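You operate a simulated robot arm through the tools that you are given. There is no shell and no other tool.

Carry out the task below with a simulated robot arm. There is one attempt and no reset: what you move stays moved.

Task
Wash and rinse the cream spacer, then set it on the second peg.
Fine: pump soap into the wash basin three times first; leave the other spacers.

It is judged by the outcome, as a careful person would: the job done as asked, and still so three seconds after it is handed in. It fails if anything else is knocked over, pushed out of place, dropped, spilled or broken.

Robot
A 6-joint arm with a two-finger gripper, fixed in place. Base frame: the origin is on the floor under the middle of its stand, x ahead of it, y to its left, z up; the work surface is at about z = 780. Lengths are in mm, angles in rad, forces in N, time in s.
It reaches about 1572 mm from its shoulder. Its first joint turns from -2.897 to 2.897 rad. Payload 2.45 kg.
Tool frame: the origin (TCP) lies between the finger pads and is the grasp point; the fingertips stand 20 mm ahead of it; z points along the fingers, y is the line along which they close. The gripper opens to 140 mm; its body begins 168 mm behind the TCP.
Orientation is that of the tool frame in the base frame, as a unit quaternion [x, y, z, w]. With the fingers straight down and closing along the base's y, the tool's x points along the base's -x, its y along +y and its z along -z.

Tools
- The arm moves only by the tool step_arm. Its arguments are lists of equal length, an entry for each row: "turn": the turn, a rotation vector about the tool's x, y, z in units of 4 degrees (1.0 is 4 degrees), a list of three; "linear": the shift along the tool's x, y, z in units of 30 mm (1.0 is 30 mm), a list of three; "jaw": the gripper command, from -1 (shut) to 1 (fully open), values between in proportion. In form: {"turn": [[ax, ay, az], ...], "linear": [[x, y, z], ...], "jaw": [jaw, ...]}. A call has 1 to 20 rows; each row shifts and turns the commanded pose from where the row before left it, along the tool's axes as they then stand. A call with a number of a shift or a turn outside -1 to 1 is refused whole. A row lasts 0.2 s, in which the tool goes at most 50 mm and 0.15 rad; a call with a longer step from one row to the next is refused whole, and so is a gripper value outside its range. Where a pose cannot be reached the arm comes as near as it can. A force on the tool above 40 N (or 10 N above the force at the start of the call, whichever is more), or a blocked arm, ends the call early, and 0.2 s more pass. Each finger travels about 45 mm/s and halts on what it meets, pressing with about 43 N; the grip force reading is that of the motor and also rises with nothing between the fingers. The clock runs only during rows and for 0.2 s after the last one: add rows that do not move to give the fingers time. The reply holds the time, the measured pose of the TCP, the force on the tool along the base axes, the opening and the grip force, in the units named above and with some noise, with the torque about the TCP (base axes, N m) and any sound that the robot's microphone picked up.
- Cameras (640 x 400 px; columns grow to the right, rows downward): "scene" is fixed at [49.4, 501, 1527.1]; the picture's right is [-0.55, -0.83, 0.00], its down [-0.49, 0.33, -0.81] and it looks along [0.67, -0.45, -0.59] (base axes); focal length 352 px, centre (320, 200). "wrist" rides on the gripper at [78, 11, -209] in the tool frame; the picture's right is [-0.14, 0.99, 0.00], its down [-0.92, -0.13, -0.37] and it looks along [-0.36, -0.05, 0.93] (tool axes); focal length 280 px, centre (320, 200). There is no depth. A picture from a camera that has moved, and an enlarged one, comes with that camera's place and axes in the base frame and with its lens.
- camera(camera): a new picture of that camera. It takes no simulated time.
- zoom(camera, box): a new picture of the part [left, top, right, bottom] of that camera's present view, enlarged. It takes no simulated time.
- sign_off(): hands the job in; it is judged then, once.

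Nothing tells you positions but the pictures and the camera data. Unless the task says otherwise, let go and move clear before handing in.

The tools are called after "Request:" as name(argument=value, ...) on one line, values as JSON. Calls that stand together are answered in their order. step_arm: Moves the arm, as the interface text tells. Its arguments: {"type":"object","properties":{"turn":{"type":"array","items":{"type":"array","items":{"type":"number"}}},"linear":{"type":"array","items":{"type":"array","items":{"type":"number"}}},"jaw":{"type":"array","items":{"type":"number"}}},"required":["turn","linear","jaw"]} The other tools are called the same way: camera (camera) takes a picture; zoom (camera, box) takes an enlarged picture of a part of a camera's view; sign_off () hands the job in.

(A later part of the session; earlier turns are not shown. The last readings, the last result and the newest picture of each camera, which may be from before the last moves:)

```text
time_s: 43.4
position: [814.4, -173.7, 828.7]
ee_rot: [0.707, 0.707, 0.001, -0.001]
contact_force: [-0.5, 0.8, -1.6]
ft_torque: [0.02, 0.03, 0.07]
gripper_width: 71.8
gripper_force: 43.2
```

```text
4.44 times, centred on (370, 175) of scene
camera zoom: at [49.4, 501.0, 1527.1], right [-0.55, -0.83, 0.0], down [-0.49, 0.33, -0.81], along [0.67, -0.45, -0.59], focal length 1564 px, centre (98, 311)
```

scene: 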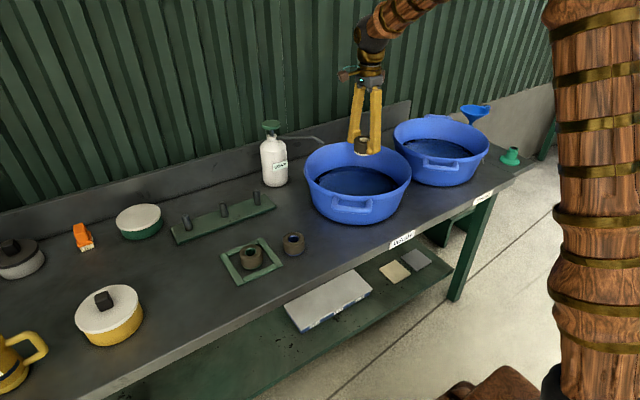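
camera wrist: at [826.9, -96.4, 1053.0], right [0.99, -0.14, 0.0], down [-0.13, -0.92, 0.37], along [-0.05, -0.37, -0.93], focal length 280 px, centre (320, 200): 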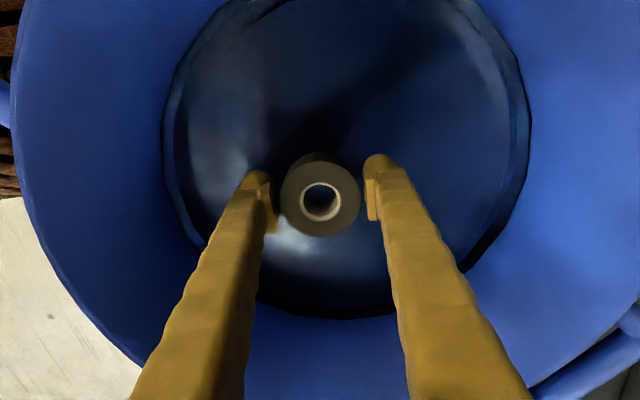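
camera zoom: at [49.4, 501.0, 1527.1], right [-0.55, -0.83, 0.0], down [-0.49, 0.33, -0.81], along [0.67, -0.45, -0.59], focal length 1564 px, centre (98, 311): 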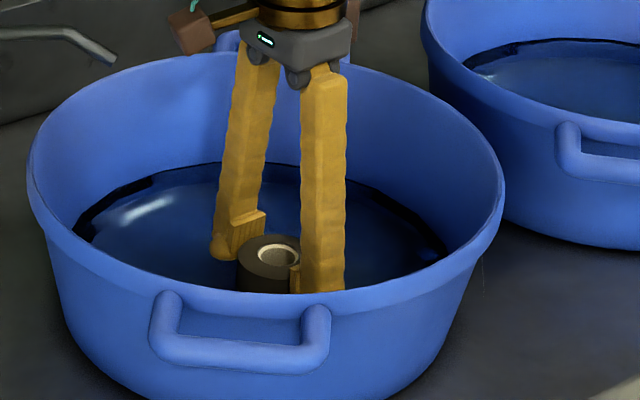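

Request:
zoom(camera="wrist", box=[230, 130, 320, 250])

Request:
zoom(camera="scene", box=[350, 165, 410, 205])

Request:
camera(camera="wrist")

```text
3.33 times, centred on (275, 190) of wrist
camera zoom: at [826.7, -95.9, 1038.1], right [0.99, -0.14, 0.0], down [-0.13, -0.92, 0.37], along [-0.05, -0.36, -0.93], focal length 935 px, centre (470, 233)
```

zoom: 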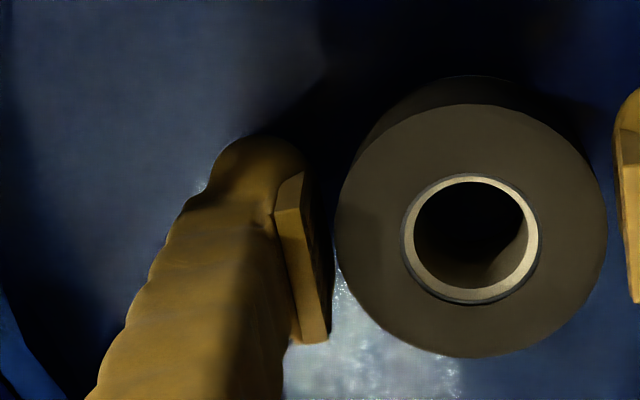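

```text
10.00 times, centred on (380, 185) of scene
camera zoom: at [49.4, 501.0, 1527.1], right [-0.55, -0.83, 0.0], down [-0.49, 0.33, -0.81], along [0.67, -0.45, -0.59], focal length 3519 px, centre (-280, 350)
```

zoom: 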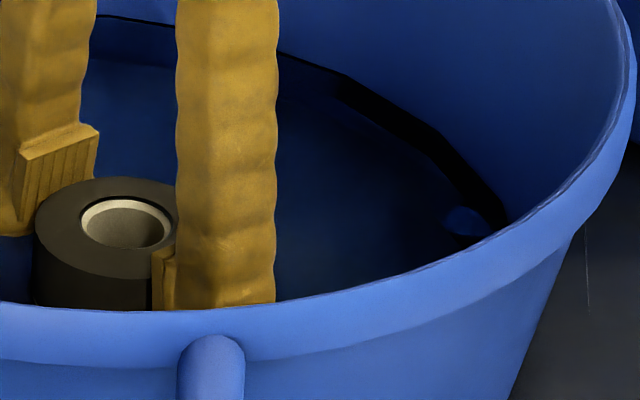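

```text
taken
camera wrist: at [826.7, -95.9, 1038.1], right [0.99, -0.14, 0.0], down [-0.13, -0.92, 0.37], along [-0.05, -0.36, -0.93], focal length 280 px, centre (320, 200)
```

wrist: 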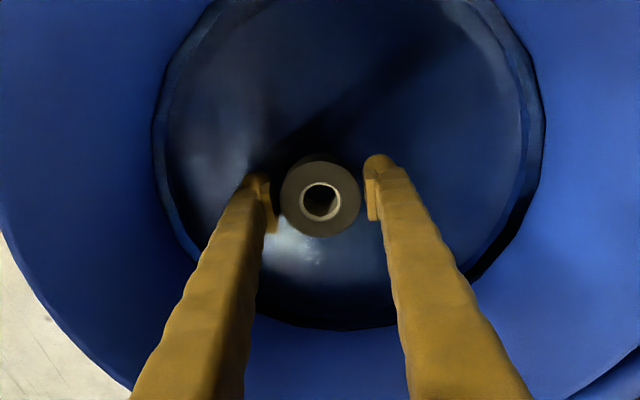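

It's hard to judge the water level from these views. I'll keep lowering in 3 mm steps until the spacer is well under or just reaches the basin floor.

Request:
step_arm(turn=[[0, 0, 0], [0, 0, 0], [0, 0, 0], [0, 0, 0]], linear=[[0, 0, 0.1], [0, 0, 0.1], [0, 0, 0.1], [0, 0, 0]], jaw=[-1, -1, -1, -1])

Request:
zoom(camera="wrist", box=[220, 100, 420, 280])

Request:
zoom(camera="scene", box=[350, 165, 410, 205])

```text
time_s: 44.4
position: [814.4, -175.2, 821.1]
ee_rot: [0.707, 0.707, 0.001, 0.0]
contact_force: [-0.6, 0.4, -1.9]
ft_torque: [-0.03, -0.02, 0.01]
gripper_width: 71.6
gripper_force: 42.8
```

```text
2.22 times, centred on (320, 190) of wrist
camera zoom: at [826.8, -96.0, 1029.1], right [0.99, -0.14, 0.0], down [-0.13, -0.92, 0.37], along [-0.05, -0.37, -0.93], focal length 623 px, centre (320, 222)
```

zoom: 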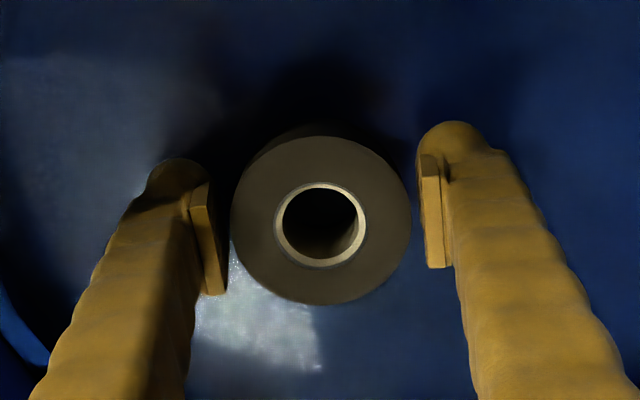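

```text
10.00 times, centred on (380, 185) of scene
camera zoom: at [49.4, 501.0, 1527.1], right [-0.55, -0.83, 0.0], down [-0.49, 0.33, -0.81], along [0.67, -0.45, -0.59], focal length 3519 px, centre (-280, 350)
```

zoom: 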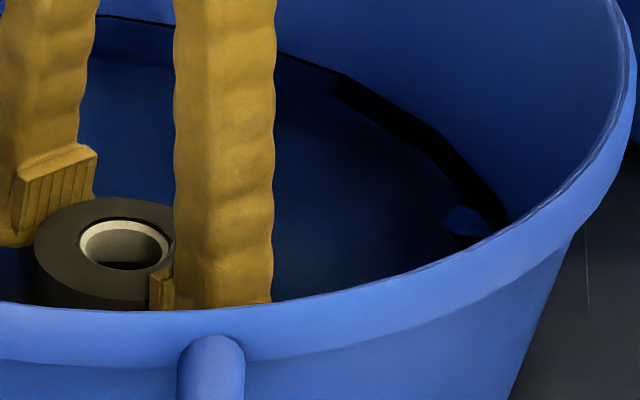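

Less of the spacer's side shows as it goes down, so the water is opaque and its surface is near z≈811. I'll keep going down and watch for floor contact.

Request:
step_arm(turn=[[0, 0, 0], [0, 0, 0], [0, 0, 0]], linear=[[0, 0, 0.08], [0, 0, 0.07], [0, 0, 0]], jaw=[-1, -1, -1])

Request:
zoom(camera="wrist", box=[220, 100, 420, 280])

Request:
zoom(camera="scene", box=[350, 165, 410, 205])

```text
time_s: 45.2
position: [815.2, -174.0, 818.9]
ee_rot: [0.707, 0.707, 0.002, 0.001]
contact_force: [-9.7, 4.6, 39.1]
ft_torque: [0.1, 0.38, 0.16]
gripper_width: 71.4
gripper_force: 42.4
```

```text
2.22 times, centred on (320, 190) of wrist
camera zoom: at [826.7, -96.0, 1026.8], right [0.99, -0.14, 0.0], down [-0.13, -0.92, 0.37], along [-0.05, -0.37, -0.93], focal length 623 px, centre (320, 222)
```

zoom: 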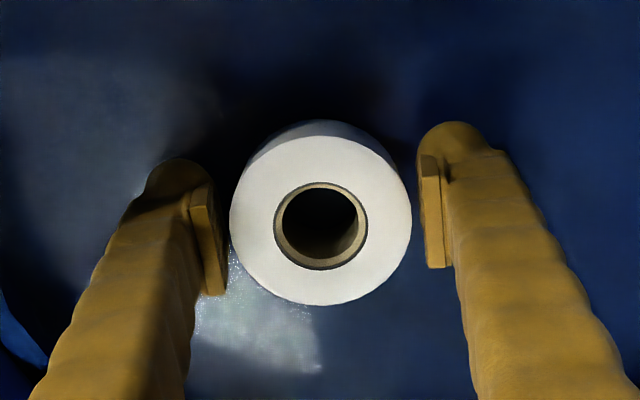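

```text
10.00 times, centred on (380, 185) of scene
camera zoom: at [49.4, 501.0, 1527.1], right [-0.55, -0.83, 0.0], down [-0.49, 0.33, -0.81], along [0.67, -0.45, -0.59], focal length 3519 px, centre (-280, 350)
```

zoom: 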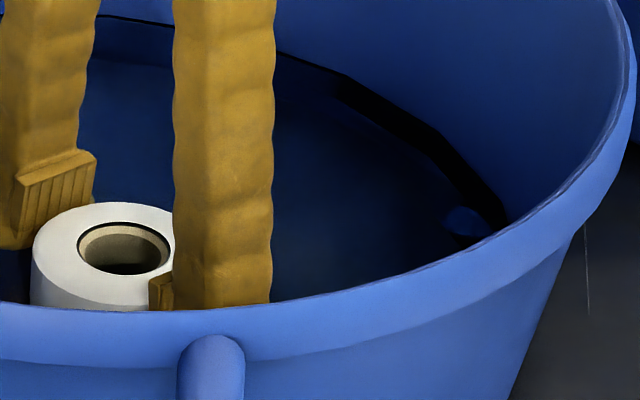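

The spacer turned white with lather and has just touched the basin floor at 39 N. I'll back off 4 mm and swirl gently so it's properly washed.

Request:
step_arm(turn=[[0, 0, 0], [0, 0, 0], [0, 0, 0], [0, 0, 0], [0, 0, 0], [0, 0, 0], [0, 0, 0], [0, 0, 0], [0, 0, 0], [0, 0, 0]], linear=[[0, 0, -0.2], [0, 0, 0], [0.3, 0, 0], [0.3, 0, 0], [-0.3, 0, 0], [-0.3, 0, 0], [-0.3, 0, 0], [0.3, 0, 0], [0, 0, 0], [0, 0, 0]], jaw=[-1, -1, -1, -1, -1, -1, -1, -1, -1, -1])

Request:
camera(camera="wrist")

```text
time_s: 47.4
position: [815.3, -175.4, 822.4]
ee_rot: [0.707, 0.707, 0.0, 0.0]
contact_force: [-0.2, 1.0, -1.1]
ft_torque: [-0.03, 0.01, 0.01]
gripper_width: 71.4
gripper_force: 42.5
```

```text
taken
camera wrist: at [827.1, -96.4, 1030.6], right [0.99, -0.14, 0.0], down [-0.13, -0.92, 0.37], along [-0.05, -0.37, -0.93], focal length 280 px, centre (320, 200)
```

wrist: 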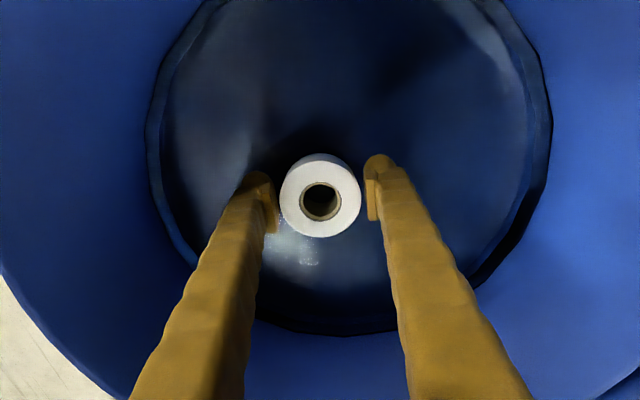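

The spacer is washed. I'll lift it out slowly, let it drip over the wash basin, then carry it across to the rinse basin.

Request:
step_arm(turn=[[0, 0, 0], [0, 0, 0], [0, 0, 0], [0, 0, 0], [0, 0, 0], [0, 0, 0], [0, 0, 0], [0, 0, 0], [0, 0, 0], [0, 0, 0], [0, 0, 0], [0, 0, 0], [0, 0, 0], [0, 0, 0]], linear=[[0, 0, -0.3], [0, 0, -0.3], [0, 0, -0.3], [0, 0, -0.4], [0, 0, -0.5], [0, 0, -0.7], [0, 0, -0.8], [0, 0, -0.9], [0, 0, -0.9], [0, 0, -0.9], [0, 0, -0.2], [0, 0, 0], [0, 0, 0], [0, 0, 0]], jaw=[-1, -1, -1, -1, -1, -1, -1, -1, -1, -1, -1, -1, -1, -1])

Request:
camera(camera="wrist")

Request:
camera(camera="scene")

```text
time_s: 50.4
position: [815.8, -175.0, 1007.1]
ee_rot: [0.708, 0.707, 0.0, 0.0]
contact_force: [0.4, -0.7, -1.8]
ft_torque: [-0.01, 0.0, -0.01]
gripper_width: 71.5
gripper_force: 42.9
```

```text
taken
camera wrist: at [826.8, -96.9, 1216.1], right [0.99, -0.14, 0.0], down [-0.13, -0.92, 0.37], along [-0.05, -0.37, -0.93], focal length 280 px, centre (320, 200)
```

wrist: 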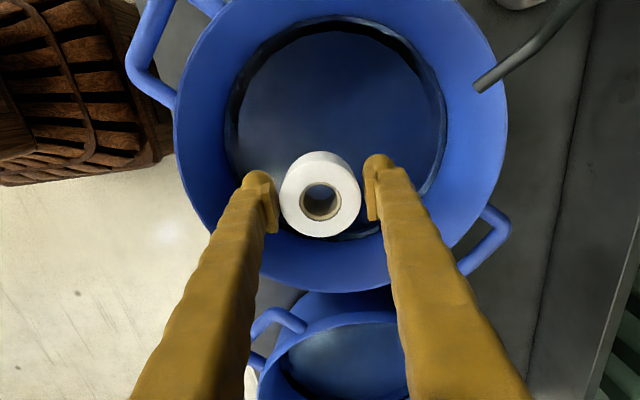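

```text
taken
```

scene: 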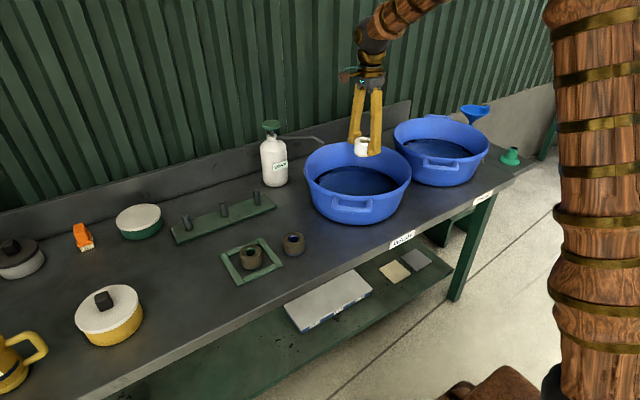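

The spacer is white with suds. I'll carry it over to the rinse basin, whose centre I estimate at about (815, -562).

Request:
step_arm(turn=[[0, 0, 0], [0, 0, 0], [0, 0, 0], [0, 0, 0], [0, 0, 0], [0, 0, 0], [0, 0, 0], [0, 0, 0], [0, 0, 0], [0, 0, 0], [0, 0, 0], [0, 0, 0], [0, 0, 0], [0, 0, 0]], linear=[[-0.99, 0, -0.1], [-0.99, 0, -0.1], [-0.99, 0, 0], [-0.99, 0, 0], [-0.99, 0, 0], [-0.99, 0, 0], [-0.99, 0, 0], [-0.99, 0, 0], [-0.99, 0, 0], [-0.99, 0, 0], [-0.99, 0, 0], [-0.99, 0, 0], [-0.9, 0, 0], [0, 0, 0]], jaw=[-1, -1, -1, -1, -1, -1, -1, -1, -1, -1, -1, -1, -1, -1])

Request:
camera(camera="wrist")

Request:
camera(camera="scene")

```text
time_s: 53.4
position: [815.2, -558.8, 1015.9]
ee_rot: [0.707, 0.707, 0.0, 0.0]
contact_force: [0.7, 0.5, -2.1]
ft_torque: [0.02, -0.01, 0.0]
gripper_width: 71.3
gripper_force: 42.6
```

```text
taken
camera wrist: at [827.9, -481.4, 1223.9], right [0.99, -0.14, 0.0], down [-0.13, -0.92, 0.37], along [-0.05, -0.37, -0.93], focal length 280 px, centre (320, 200)
```

wrist: 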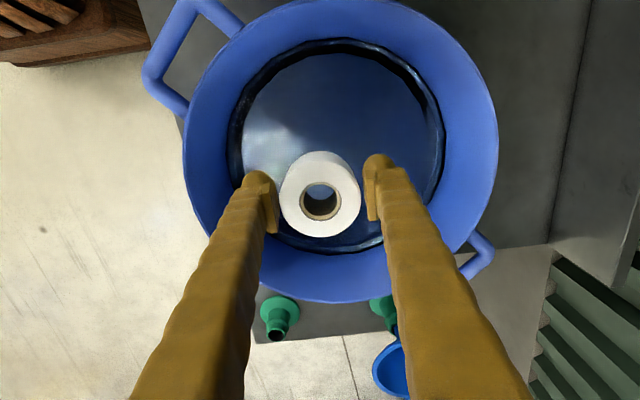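

```text
taken
```

scene: 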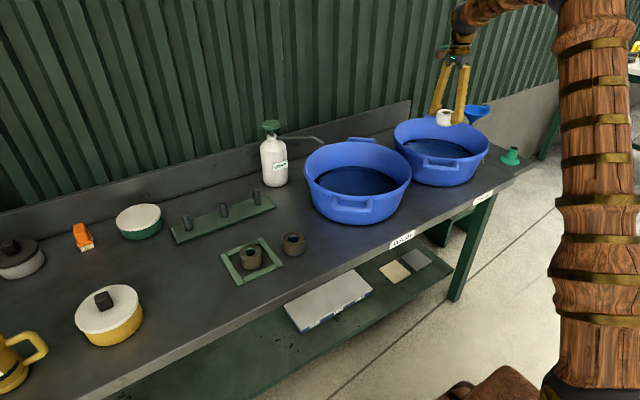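

The spacer is over the rinse water. I'll lower it slowly, as I did in the wash basin.

Request:
step_arm(turn=[[0, 0, 0], [0, 0, 0], [0, 0, 0], [0, 0, 0], [0, 0, 0], [0, 0, 0], [0, 0, 0], [0, 0, 0], [0, 0, 0], [0, 0, 0], [0, 0, 0], [0, 0, 0], [0, 0, 0], [0, 0, 0]], linear=[[0, 0, 0.8], [0, 0, 0.9], [0, 0, 0.9], [0, 0, 0.8], [0, 0, 0.6], [0, 0, 0.5], [0, 0, 0.4], [0, 0, 0.4], [0, 0, 0.3], [0, 0, 0.3], [0, 0, 0.3], [0, 0, 0.2], [0, 0, 0], [0, 0, 0]], jaw=[-1, -1, -1, -1, -1, -1, -1, -1, -1, -1, -1, -1, -1, -1])

Request:
camera(camera="wrist")

```text
time_s: 56.4
position: [814.9, -557.1, 822.1]
ee_rot: [0.707, 0.707, 0.0, 0.0]
contact_force: [0.6, 0.1, -2.3]
ft_torque: [-0.02, 0.02, -0.04]
gripper_width: 71.5
gripper_force: 43.4
```

```text
taken
camera wrist: at [827.0, -479.4, 1030.6], right [0.99, -0.14, 0.0], down [-0.13, -0.92, 0.37], along [-0.05, -0.36, -0.93], focal length 280 px, centre (320, 200)
```

wrist: 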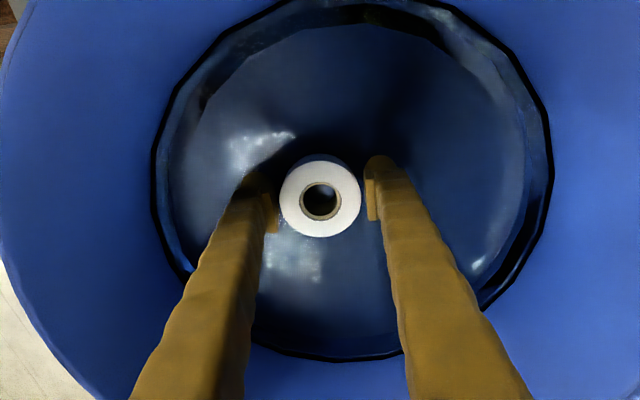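

It's in the rinse water. I'll hold and swirl for a few seconds, then check whether the suds come off.

Request:
step_arm(turn=[[0, 0, 0], [0, 0, 0], [0, 0, 0], [0, 0, 0], [0, 0, 0], [0, 0, 0], [0, 0, 0], [0, 0, 0], [0, 0, 0], [0, 0, 0]], linear=[[0, 0, 0], [0.3, 0, 0], [0.3, 0, 0], [-0.3, 0, 0], [-0.3, 0, 0], [-0.3, 0, 0], [0.3, 0, 0], [0, 0, 0], [0, 0, 0], [0, 0, 0]], jaw=[-1, -1, -1, -1, -1, -1, -1, -1, -1, -1])

Request:
camera(camera="wrist")

```text
time_s: 58.6
position: [814.1, -556.9, 823.6]
ee_rot: [0.707, 0.707, 0.0, -0.001]
contact_force: [-0.3, -0.2, -2.1]
ft_torque: [-0.02, -0.02, -0.02]
gripper_width: 71.3
gripper_force: 42.8
```

```text
taken
camera wrist: at [825.9, -478.7, 1031.2], right [0.99, -0.14, 0.0], down [-0.13, -0.92, 0.37], along [-0.05, -0.36, -0.93], focal length 280 px, centre (320, 200)
```

wrist: 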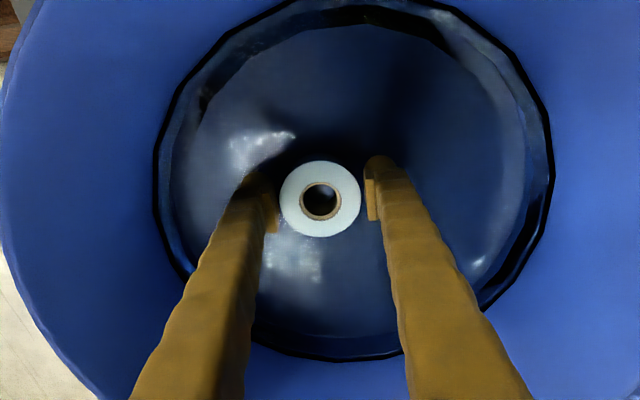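

Request:
zoom(camera="wrist", box=[220, 100, 420, 280])

Request:
zoom(camera="scene", box=[390, 90, 500, 190])

```text
2.22 times, centred on (320, 190) of wrist
camera zoom: at [825.9, -478.7, 1031.2], right [0.99, -0.14, 0.0], down [-0.13, -0.92, 0.37], along [-0.05, -0.36, -0.93], focal length 623 px, centre (320, 222)
```

zoom: 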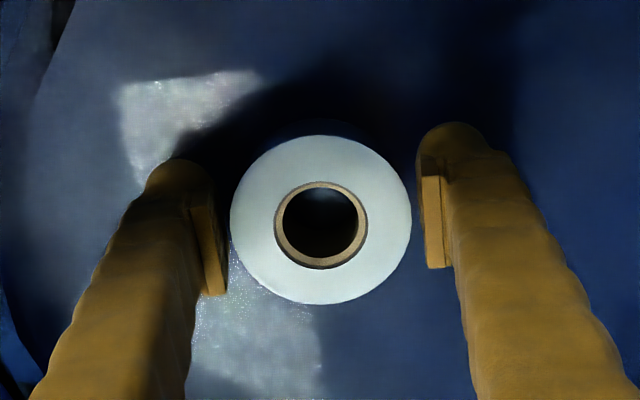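

```text
4.00 times, centred on (445, 140) of scene
camera zoom: at [49.4, 501.0, 1527.1], right [-0.55, -0.83, 0.0], down [-0.49, 0.33, -0.81], along [0.67, -0.45, -0.59], focal length 1407 px, centre (-180, 440)
```

zoom: 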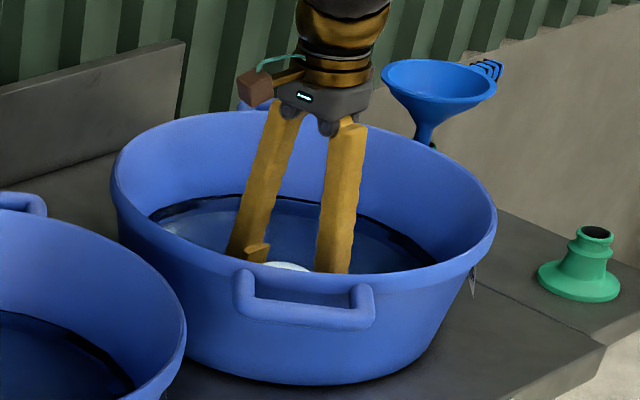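

The spacer changed from pure white to a paler, clean-looking tone. I'll keep it in the water a bit longer and see if it changes further.

Request:
step_arm(turn=[[0, 0, 0], [0, 0, 0], [0, 0, 0], [0, 0, 0], [0, 0, 0], [0, 0, 0], [0, 0, 0], [0, 0, 0], [0, 0, 0], [0, 0, 0]], linear=[[0, 0, 0.03], [0, 0.3, 0], [0, 0.3, 0], [0, -0.3, 0], [0, -0.3, 0], [0, -0.3, 0], [0, 0.3, 0], [0, 0, 0], [0, 0, 0], [0, 0, 0]], jaw=[-1, -1, -1, -1, -1, -1, -1, -1, -1, -1])

Request:
zoom(camera="wrist", box=[220, 100, 420, 280])

```text
time_s: 60.8
position: [815.4, -558.7, 821.3]
ee_rot: [0.707, 0.707, 0.0, 0.0]
contact_force: [0.1, 0.4, -1.2]
ft_torque: [0.0, 0.01, 0.01]
gripper_width: 70.9
gripper_force: 43.3
```

```text
2.22 times, centred on (320, 190) of wrist
camera zoom: at [826.9, -480.1, 1029.4], right [0.99, -0.14, 0.0], down [-0.13, -0.92, 0.37], along [-0.05, -0.36, -0.93], focal length 623 px, centre (320, 222)
```

zoom: 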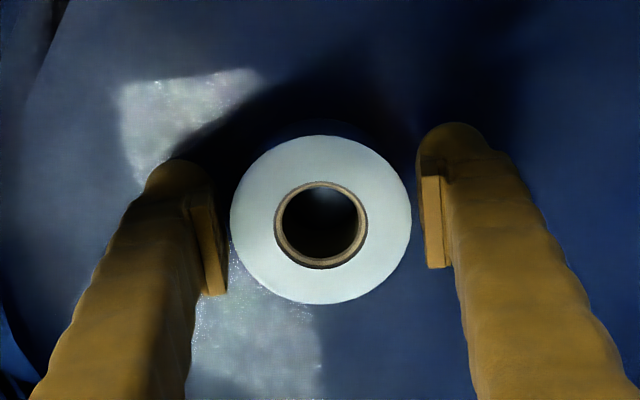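

There's no further change. I'll lift it slowly out of the rinse water, let it drip, and inspect it.

Request:
step_arm(turn=[[0, 0, 0], [0, 0, 0], [0, 0, 0], [0, 0, 0], [0, 0, 0], [0, 0, 0], [0, 0, 0], [0, 0, 0], [0, 0, 0], [0, 0, 0], [0, 0, 0], [0, 0, 0], [0, 0, 0], [0, 0, 0], [0, 0, 0], [0, 0, 0]], linear=[[0, 0, -0.3], [0, 0, -0.3], [0, 0, -0.3], [0, 0, -0.4], [0, 0, -0.5], [0, 0, -0.7], [0, 0, -0.8], [0, 0, -0.9], [0, 0, -0.9], [0, 0, -0.9], [0, 0, -0.4], [0, 0, 0], [0, 0, 0], [0, 0, 0], [0, 0, 0], [0, 0, 0]], jaw=[-1, -1, -1, -1, -1, -1, -1, -1, -1, -1, -1, -1, -1, -1, -1, -1])

Request:
zoom(camera="wrist", box=[220, 100, 420, 280])

Request:
zoom(camera="scene", box=[390, 60, 500, 170])

```text
time_s: 64.2
position: [814.3, -558.6, 1014.7]
ee_rot: [0.707, 0.708, -0.001, 0.0]
contact_force: [-0.2, 0.0, -1.5]
ft_torque: [-0.01, 0.01, -0.02]
gripper_width: 71.1
gripper_force: 42.9
```

```text
2.22 times, centred on (320, 190) of wrist
camera zoom: at [826.9, -479.6, 1222.4], right [0.99, -0.14, 0.0], down [-0.13, -0.92, 0.37], along [-0.05, -0.36, -0.93], focal length 623 px, centre (320, 222)
```

zoom: 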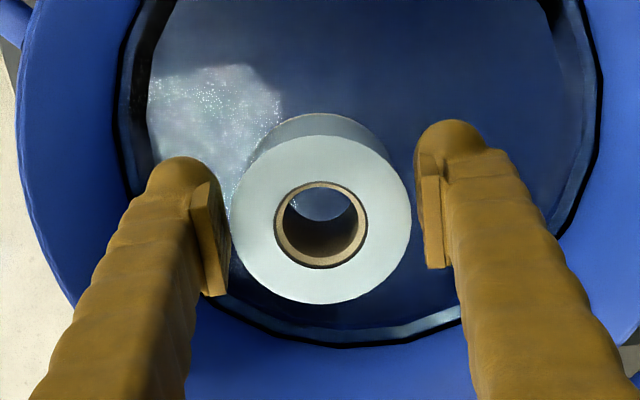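

```text
3.64 times, centred on (445, 115) of scene
camera zoom: at [49.4, 501.0, 1527.1], right [-0.55, -0.83, 0.0], down [-0.49, 0.33, -0.81], along [0.67, -0.45, -0.59], focal length 1280 px, centre (-134, 509)
```

zoom: 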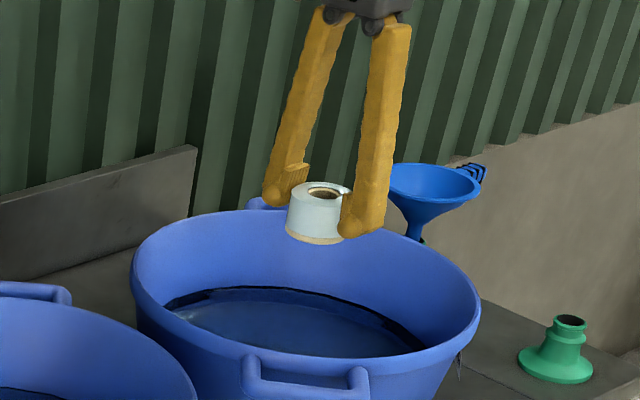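

The body is now clean and pale, with the cream base ring visible. I'll carry it back along x≈815 to stay clear of the spout, rising as I go, and then over to the middle peg of the rack.

Request:
step_arm(turn=[[0, 0, 0], [0, 0, 0], [0, 0, 0], [0, 0, 0], [0, 0, 0], [0, 0, 0], [0, 0, 0], [0, 0, 0], [0, 0, 0], [0, 0, 0], [0, 0, 0], [0, 0, 0], [0, 0, 0], [0, 0, 0], [0, 0, 0], [0, 0, 0], [0, 0, 0], [0, 0, 0], [0, 0, 0], [0, 0, 0]], linear=[[0.97, 0, -0.25], [0.97, 0, -0.25], [0.97, 0, -0.25], [0.97, 0, -0.25], [0.97, 0, -0.25], [0.97, 0, -0.25], [0.97, 0, -0.25], [0.97, 0, -0.25], [0.97, 0, -0.25], [0.97, 0, -0.25], [0.97, 0, -0.25], [0.97, 0, -0.25], [0.97, 0, -0.25], [0.97, 0, -0.25], [0.97, 0, -0.25], [0.97, 0, -0.25], [0.97, 0, -0.25], [0.97, 0, -0.25], [0.97, 0, -0.25], [0.97, 0, -0.25]], jaw=[-1, -1, -1, -1, -1, -1, -1, -1, -1, -1, -1, -1, -1, -1, -1, -1, -1, -1, -1, -1])

Request:
step_arm(turn=[[0, 0, 0], [0, 0, 0], [0, 0, 0], [0, 0, 0], [0, 0, 0], [0, 0, 0], [0, 0, 0], [0, 0, 0], [0, 0, 0]], linear=[[0.97, 0.7, 0], [0.97, 0.7, 0], [0.97, 0.7, 0], [0.97, 0.7, 0], [0.97, 0.7, 0], [0.97, 0.7, 0], [0.97, 0.7, 0], [0.97, 0.7, 0], [0, 0, 0]], jaw=[-1, -1, -1, -1, -1, -1, -1, -1, -1])

Request:
camera(camera="wrist")

Request:
camera(camera="scene")

```text
time_s: 68.4
position: [815.1, 23.3, 1164.4]
ee_rot: [0.707, 0.707, 0.0, 0.0]
contact_force: [-1.1, 0.3, -2.8]
ft_torque: [0.01, 0.0, 0.02]
gripper_width: 71.0
gripper_force: 43.0
```

```text
time_s: 70.4
position: [983.5, 256.8, 1164.2]
ee_rot: [0.707, 0.707, 0.0, 0.0]
contact_force: [0.9, 0.2, -1.7]
ft_torque: [0.0, 0.01, 0.0]
gripper_width: 70.6
gripper_force: 43.3
```

```text
taken
camera wrist: at [996.0, 335.5, 1372.0], right [0.99, -0.14, 0.0], down [-0.13, -0.92, 0.37], along [-0.05, -0.37, -0.93], focal length 280 px, centre (320, 200)
```

wrist: 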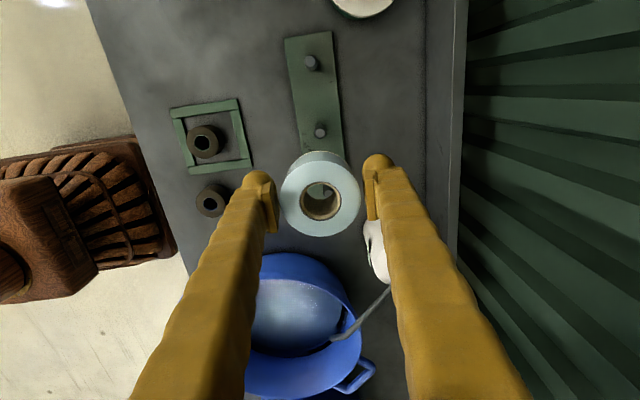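

```text
taken
```

scene: 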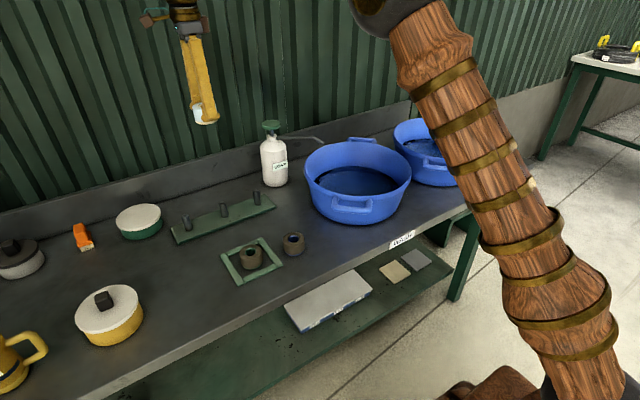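

I'm now above the rack, with the first and second pegs visible just ahead of the held spacer. I'll zoom in to locate the second peg precisely.

Request:
zoom(camera="wrist", box=[270, 20, 390, 250])

Request:
zoom(camera="wrist", box=[280, 100, 360, 160])

Request:
zoom(camera="scene", box=[165, 180, 285, 250])

```text
1.74 times, centred on (330, 135) of wrist
camera zoom: at [996.0, 335.5, 1372.0], right [0.99, -0.14, 0.0], down [-0.13, -0.92, 0.37], along [-0.05, -0.37, -0.93], focal length 488 px, centre (303, 313)
```

zoom: 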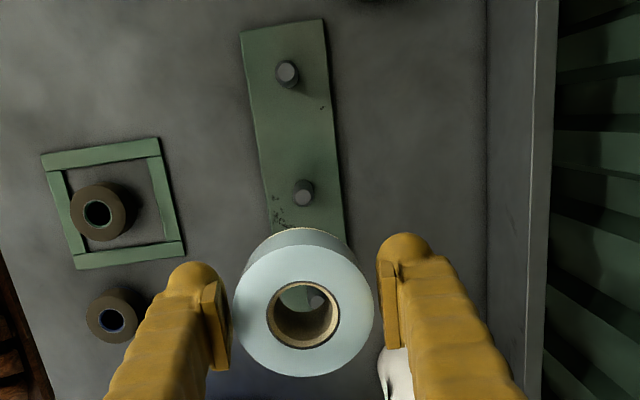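

```text
6.67 times, centred on (320, 130) of wrist
camera zoom: at [996.0, 335.5, 1372.0], right [0.99, -0.14, 0.0], down [-0.13, -0.92, 0.37], along [-0.05, -0.37, -0.93], focal length 1869 px, centre (320, 667)
```

zoom: 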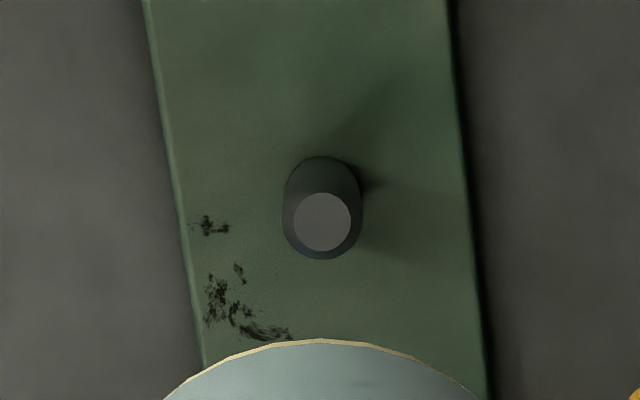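

```text
5.33 times, centred on (225, 215) of scene
camera zoom: at [49.4, 501.0, 1527.1], right [-0.55, -0.83, 0.0], down [-0.49, 0.33, -0.81], along [0.67, -0.45, -0.59], focal length 1877 px, centre (827, 120)
```

zoom: 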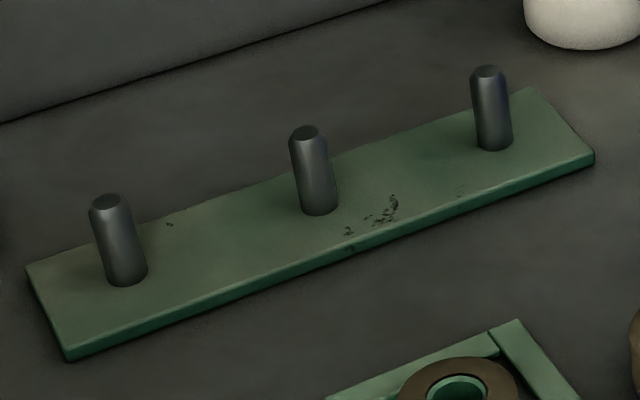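

The middle peg's top is at about (986, 259.5, 848) and its base plate is near z≈792. I'll nudge into line and lower until the spacer is just above the peg tip, then check alignment.

Request:
step_arm(turn=[[0, 0, 0], [0, 0, 0], [0, 0, 0], [0, 0, 0], [0, 0, 0], [0, 0, 0], [0, 0, 0], [0, 0, 0], [0, 0, 0], [0, 0, 0], [0, 0, 0]], linear=[[0.06, 0.04, 0.9], [0, 0, 0.95], [0, 0, 0.95], [0, 0, 0.95], [0, 0, 0.95], [0, 0, 0.95], [0, 0, 0.95], [0, 0, 0.95], [0, 0, 0.7], [0, 0, 0.35], [0, 0, 0]], jaw=[-1, -1, -1, -1, -1, -1, -1, -1, -1, -1, -1])

Request:
camera(camera="wrist")

Request:
zoom(camera="scene", box=[165, 150, 285, 250])

Request:
zoom(camera="wrist", box=[270, 130, 370, 250])

```text
time_s: 72.8
position: [985.7, 259.1, 903.8]
ee_rot: [0.707, 0.707, 0.0, 0.0]
contact_force: [0.1, -0.2, -1.9]
ft_torque: [0.02, -0.03, -0.01]
gripper_width: 70.8
gripper_force: 43.3
```

```text
taken
camera wrist: at [997.0, 337.7, 1113.1], right [0.99, -0.14, 0.0], down [-0.13, -0.92, 0.37], along [-0.05, -0.37, -0.93], focal length 280 px, centre (320, 200)
```

wrist: 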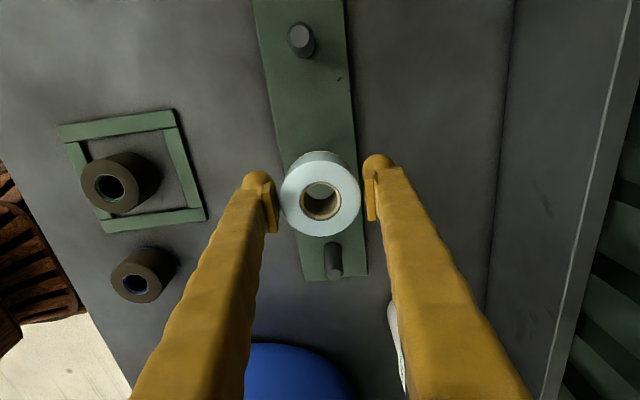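

```text
4.00 times, centred on (225, 200) of scene
camera zoom: at [49.4, 501.0, 1527.1], right [-0.55, -0.83, 0.0], down [-0.49, 0.33, -0.81], along [0.67, -0.45, -0.59], focal length 1407 px, centre (700, 200)
```

zoom: 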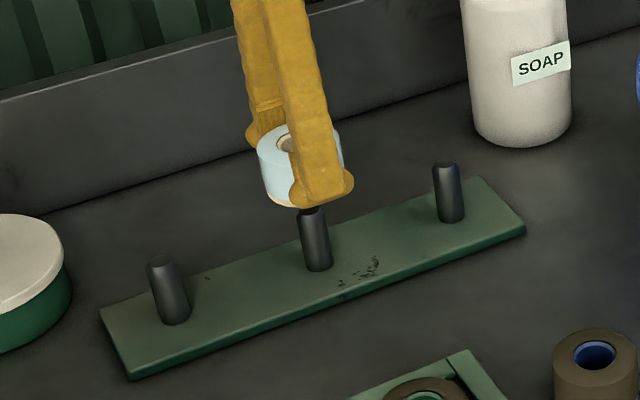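

```text
3.33 times, centred on (320, 190) of wrist
camera zoom: at [997.0, 337.7, 1113.1], right [0.99, -0.14, 0.0], down [-0.13, -0.92, 0.37], along [-0.05, -0.37, -0.93], focal length 935 px, centre (320, 233)
```

zoom: 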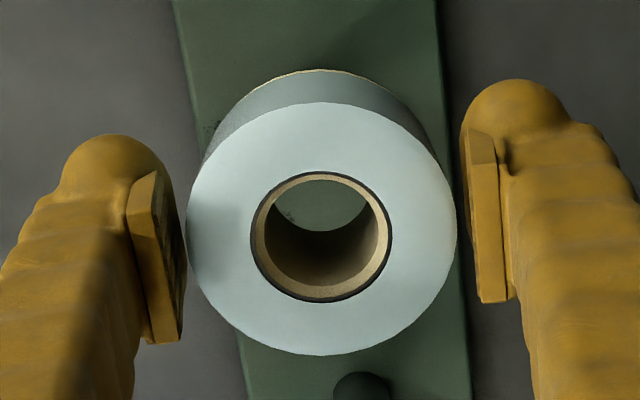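

The middle peg is directly under the spacer. I'll zoom in closely to check the sideways alignment.

Request:
zoom(camera="scene", box=[205, 175, 265, 225])

```text
8.00 times, centred on (235, 200) of scene
camera zoom: at [49.4, 501.0, 1527.1], right [-0.55, -0.83, 0.0], down [-0.49, 0.33, -0.81], along [0.67, -0.45, -0.59], focal length 2815 px, centre (1000, 200)
```

zoom: 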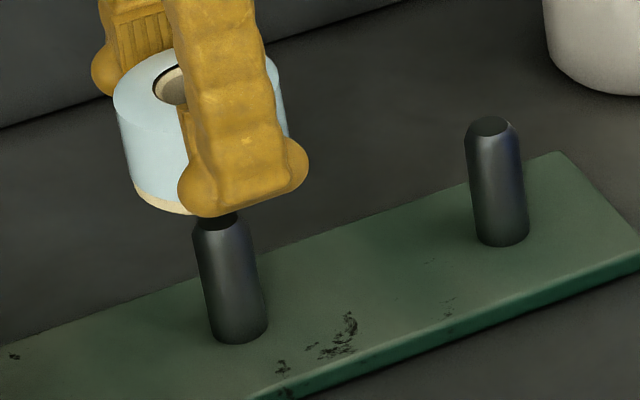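

Request:
zoom(camera="scene", box=[214, 178, 248, 206])

Request:
zoom(camera="scene", box=[214, 198, 248, 226])

```text
14.29 times, centred on (231, 192) of scene
camera zoom: at [49.4, 501.0, 1527.1], right [-0.55, -0.83, 0.0], down [-0.49, 0.33, -0.81], along [0.67, -0.45, -0.59], focal length 5027 px, centre (1591, 314)
```

zoom: 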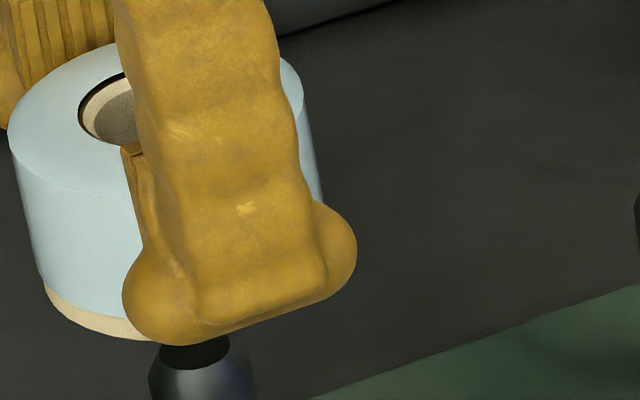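

```text
14.29 times, centred on (231, 212) of scene
camera zoom: at [49.4, 501.0, 1527.1], right [-0.55, -0.83, 0.0], down [-0.49, 0.33, -0.81], along [0.67, -0.45, -0.59], focal length 5027 px, centre (1591, 29)
```

zoom: 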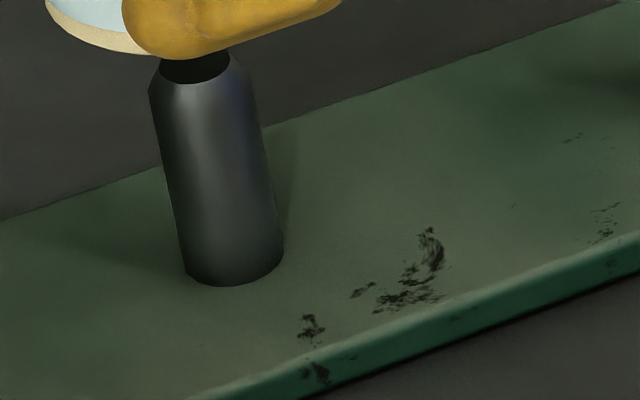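

Request:
zoom(camera="wrist", box=[300, 235, 370, 290])

Request:
zoom(camera="wrist", box=[265, 10, 335, 65])

```text
7.27 times, centred on (335, 262) of wrist
camera zoom: at [997.0, 337.7, 1113.1], right [0.99, -0.14, 0.0], down [-0.13, -0.92, 0.37], along [-0.05, -0.37, -0.93], focal length 2039 px, centre (211, -254)
```

zoom: 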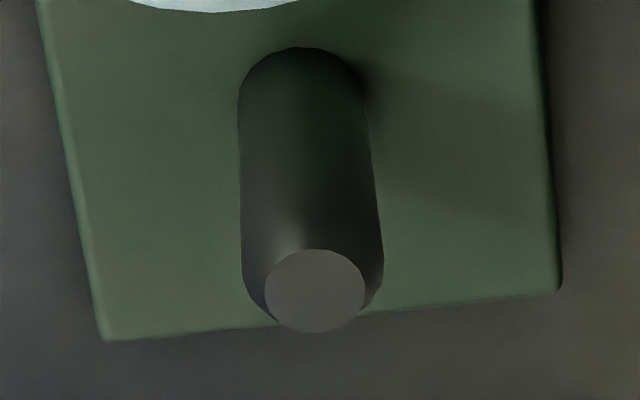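

```text
7.27 times, centred on (300, 38) of wrist
camera zoom: at [997.0, 337.7, 1113.1], right [0.99, -0.14, 0.0], down [-0.13, -0.92, 0.37], along [-0.05, -0.37, -0.93], focal length 2039 px, centre (466, 1382)
```

zoom: 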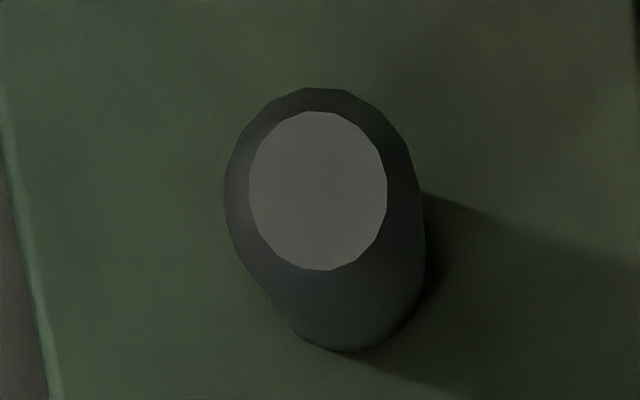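

From the two neighbouring pegs, the middle one is within about 1 mm of the spacer's axis. I'll lower slowly onto the peg and watch the force.

Request:
step_arm(turn=[[0, 0, 0], [0, 0, 0], [0, 0, 0], [0, 0, 0], [0, 0, 0], [0, 0, 0], [0, 0, 0], [0, 0, 0]], linear=[[0.02, 0, 0.3], [0, 0, 0.3], [0, 0, 0.2], [0, 0, 0.1], [0, 0, 0.1], [0, 0, 0.1], [0, 0, 0.1], [0, 0, 0]], jaw=[-1, -1, -1, -1, -1, -1, -1, -1])

Request:
zoom(camera="wrist", box=[270, 130, 370, 250])

Request:
zoom(camera="scene", box=[205, 175, 265, 225])

```text
time_s: 74.6
position: [983.6, 259.0, 870.4]
ee_rot: [0.707, 0.707, 0.0, 0.0]
contact_force: [0.0, -0.4, -1.6]
ft_torque: [0.01, 0.02, -0.02]
gripper_width: 70.6
gripper_force: 43.0
```

```text
3.33 times, centred on (320, 190) of wrist
camera zoom: at [995.7, 337.5, 1078.7], right [0.99, -0.14, 0.0], down [-0.13, -0.92, 0.37], along [-0.05, -0.37, -0.93], focal length 935 px, centre (320, 233)
```

zoom: 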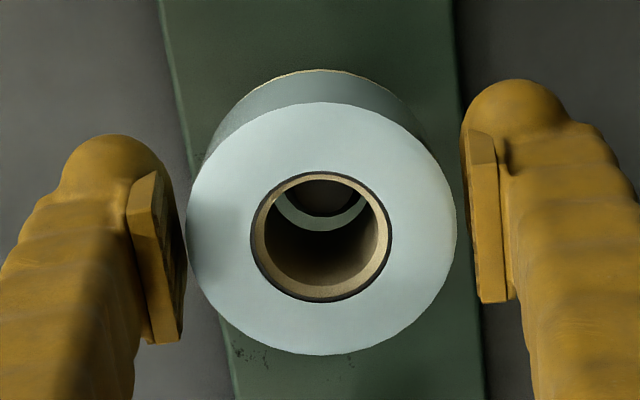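

```text
8.00 times, centred on (235, 200) of scene
camera zoom: at [49.4, 501.0, 1527.1], right [-0.55, -0.83, 0.0], down [-0.49, 0.33, -0.81], along [0.67, -0.45, -0.59], focal length 2815 px, centre (1000, 200)
```

zoom: 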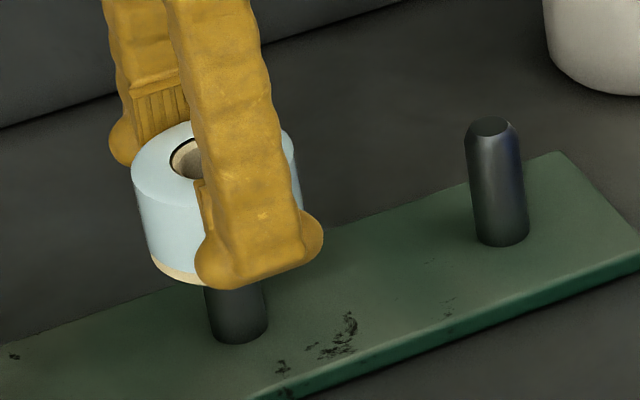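

The peg is visible inside the bore and the force is still near zero. I'll keep lowering.

Request:
step_arm(turn=[[0, 0, 0], [0, 0, 0], [0, 0, 0], [0, 0, 0], [0, 0, 0], [0, 0, 0], [0, 0, 0], [0, 0, 0], [0, 0, 0]], linear=[[0, 0, 0.12], [0, 0, 0.12], [0, 0, 0.12], [0, 0, 0.12], [0, 0, 0.12], [0, 0, 0.12], [0, 0, 0.12], [0, 0, 0.12], [0, 0, 0]], jaw=[-1, -1, -1, -1, -1, -1, -1, -1, -1])

Request:
zoom(camera="wrist", box=[270, 130, 370, 250])

Request:
zoom(camera="scene", box=[205, 175, 265, 225])

```text
time_s: 76.6
position: [983.7, 260.3, 840.5]
ee_rot: [0.707, 0.707, -0.001, 0.0]
contact_force: [1.1, -0.6, -1.9]
ft_torque: [0.0, 0.02, 0.0]
gripper_width: 70.8
gripper_force: 43.1
```

```text
3.33 times, centred on (320, 190) of wrist
camera zoom: at [996.0, 338.0, 1049.3], right [0.99, -0.14, 0.0], down [-0.13, -0.92, 0.37], along [-0.05, -0.37, -0.93], focal length 935 px, centre (320, 233)
```

zoom: 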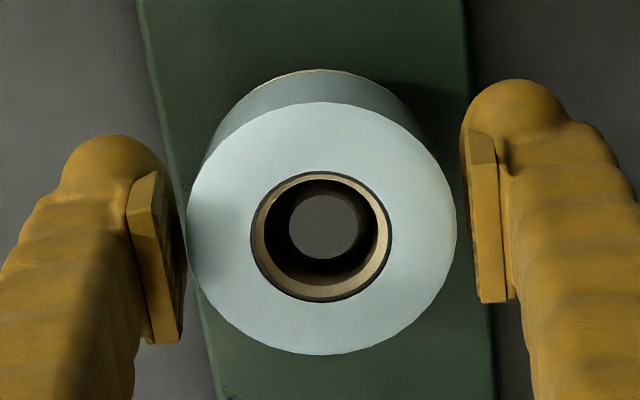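

```text
8.00 times, centred on (235, 200) of scene
camera zoom: at [49.4, 501.0, 1527.1], right [-0.55, -0.83, 0.0], down [-0.49, 0.33, -0.81], along [0.67, -0.45, -0.59], focal length 2815 px, centre (1000, 200)
```

zoom: 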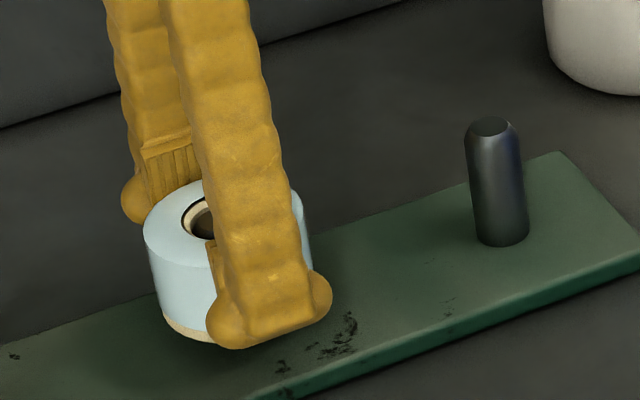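

The peg is well centred in the bore. I'll lower the last bit until it touches the base plate lightly.

Request:
step_arm(turn=[[0, 0, 0], [0, 0, 0], [0, 0, 0], [0, 0, 0], [0, 0, 0]], linear=[[0, 0, 0.12], [0, 0, 0.12], [0, 0, 0.1], [0, 0, 0.05], [0, 0, 0]], jaw=[-1, -1, -1, -1, -1])

Request:
zoom(camera="scene", box=[205, 175, 265, 225])

```text
time_s: 77.8
position: [983.8, 259.5, 829.0]
ee_rot: [0.707, 0.707, 0.001, 0.0]
contact_force: [-0.4, 0.0, -2.3]
ft_torque: [-0.02, 0.01, -0.01]
gripper_width: 70.6
gripper_force: 42.7
```

```text
8.00 times, centred on (235, 200) of scene
camera zoom: at [49.4, 501.0, 1527.1], right [-0.55, -0.83, 0.0], down [-0.49, 0.33, -0.81], along [0.67, -0.45, -0.59], focal length 2815 px, centre (1000, 200)
```

zoom: 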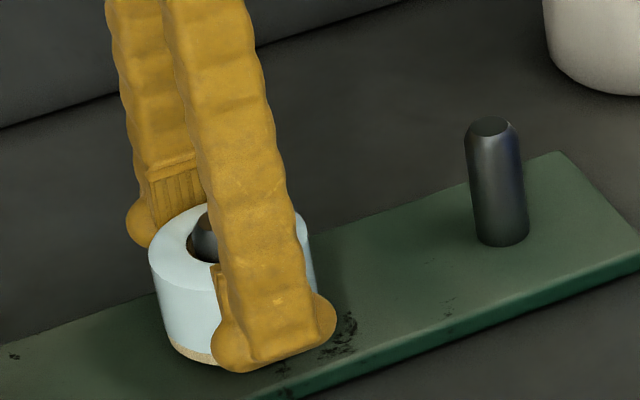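

Request:
step_arm(turn=[[0, 0, 0], [0, 0, 0], [0, 0, 0], [0, 0, 0]], linear=[[0, 0, 0.06], [0, 0, 0.05], [0, 0, 0.04], [0, 0, 0]], jaw=[-1, -1, -1, -1])

```text
time_s: 78.8
position: [985.1, 259.1, 826.3]
ee_rot: [0.707, 0.708, 0.0, 0.0]
contact_force: [-5.0, -2.8, 15.8]
ft_torque: [-0.11, -0.42, -0.08]
gripper_width: 70.4
gripper_force: 43.3
```

The spacer is seated on the plate, with 15.8 N of light contact. I'll ease off slightly, open the fingers and check.

Request:
step_arm(turn=[[0, 0, 0], [0, 0, 0], [0, 0, 0], [0, 0, 0], [0, 0, 0], [0, 0, 0], [0, 0, 0]], linear=[[0, 0, -0.04], [0, 0, 0], [0, 0, 0], [0, 0, 0], [0, 0, 0], [0, 0, 0], [0, 0, 0]], jaw=[-1, -1, 0.1, 0.2, 0.4, 0.5, 0.5])

Request:
camera(camera="wrist")

Request:
zoom(camera="scene", box=[205, 175, 265, 225])

```text
time_s: 80.4
position: [984.1, 259.3, 826.4]
ee_rot: [0.707, 0.707, -0.001, 0.0]
contact_force: [-1.3, -1.1, 0.1]
ft_torque: [-0.01, -0.01, 0.0]
gripper_width: 104.8
gripper_force: 0.0
```

```text
taken
camera wrist: at [996.4, 338.4, 1034.8], right [0.99, -0.14, 0.0], down [-0.13, -0.92, 0.37], along [-0.05, -0.37, -0.93], focal length 280 px, centre (320, 200)
```

wrist: 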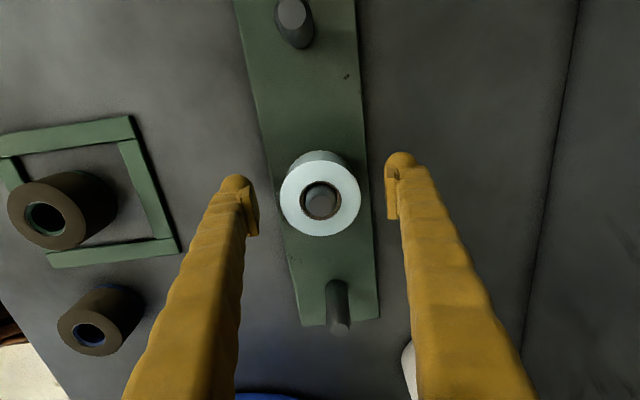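

```text
8.00 times, centred on (235, 200) of scene
camera zoom: at [49.4, 501.0, 1527.1], right [-0.55, -0.83, 0.0], down [-0.49, 0.33, -0.81], along [0.67, -0.45, -0.59], focal length 2815 px, centre (1000, 200)
```

zoom: 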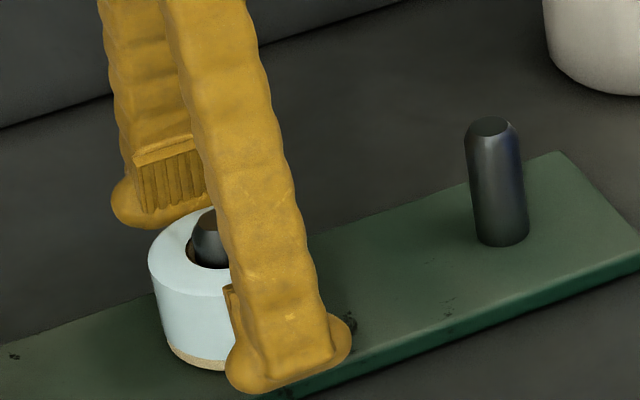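

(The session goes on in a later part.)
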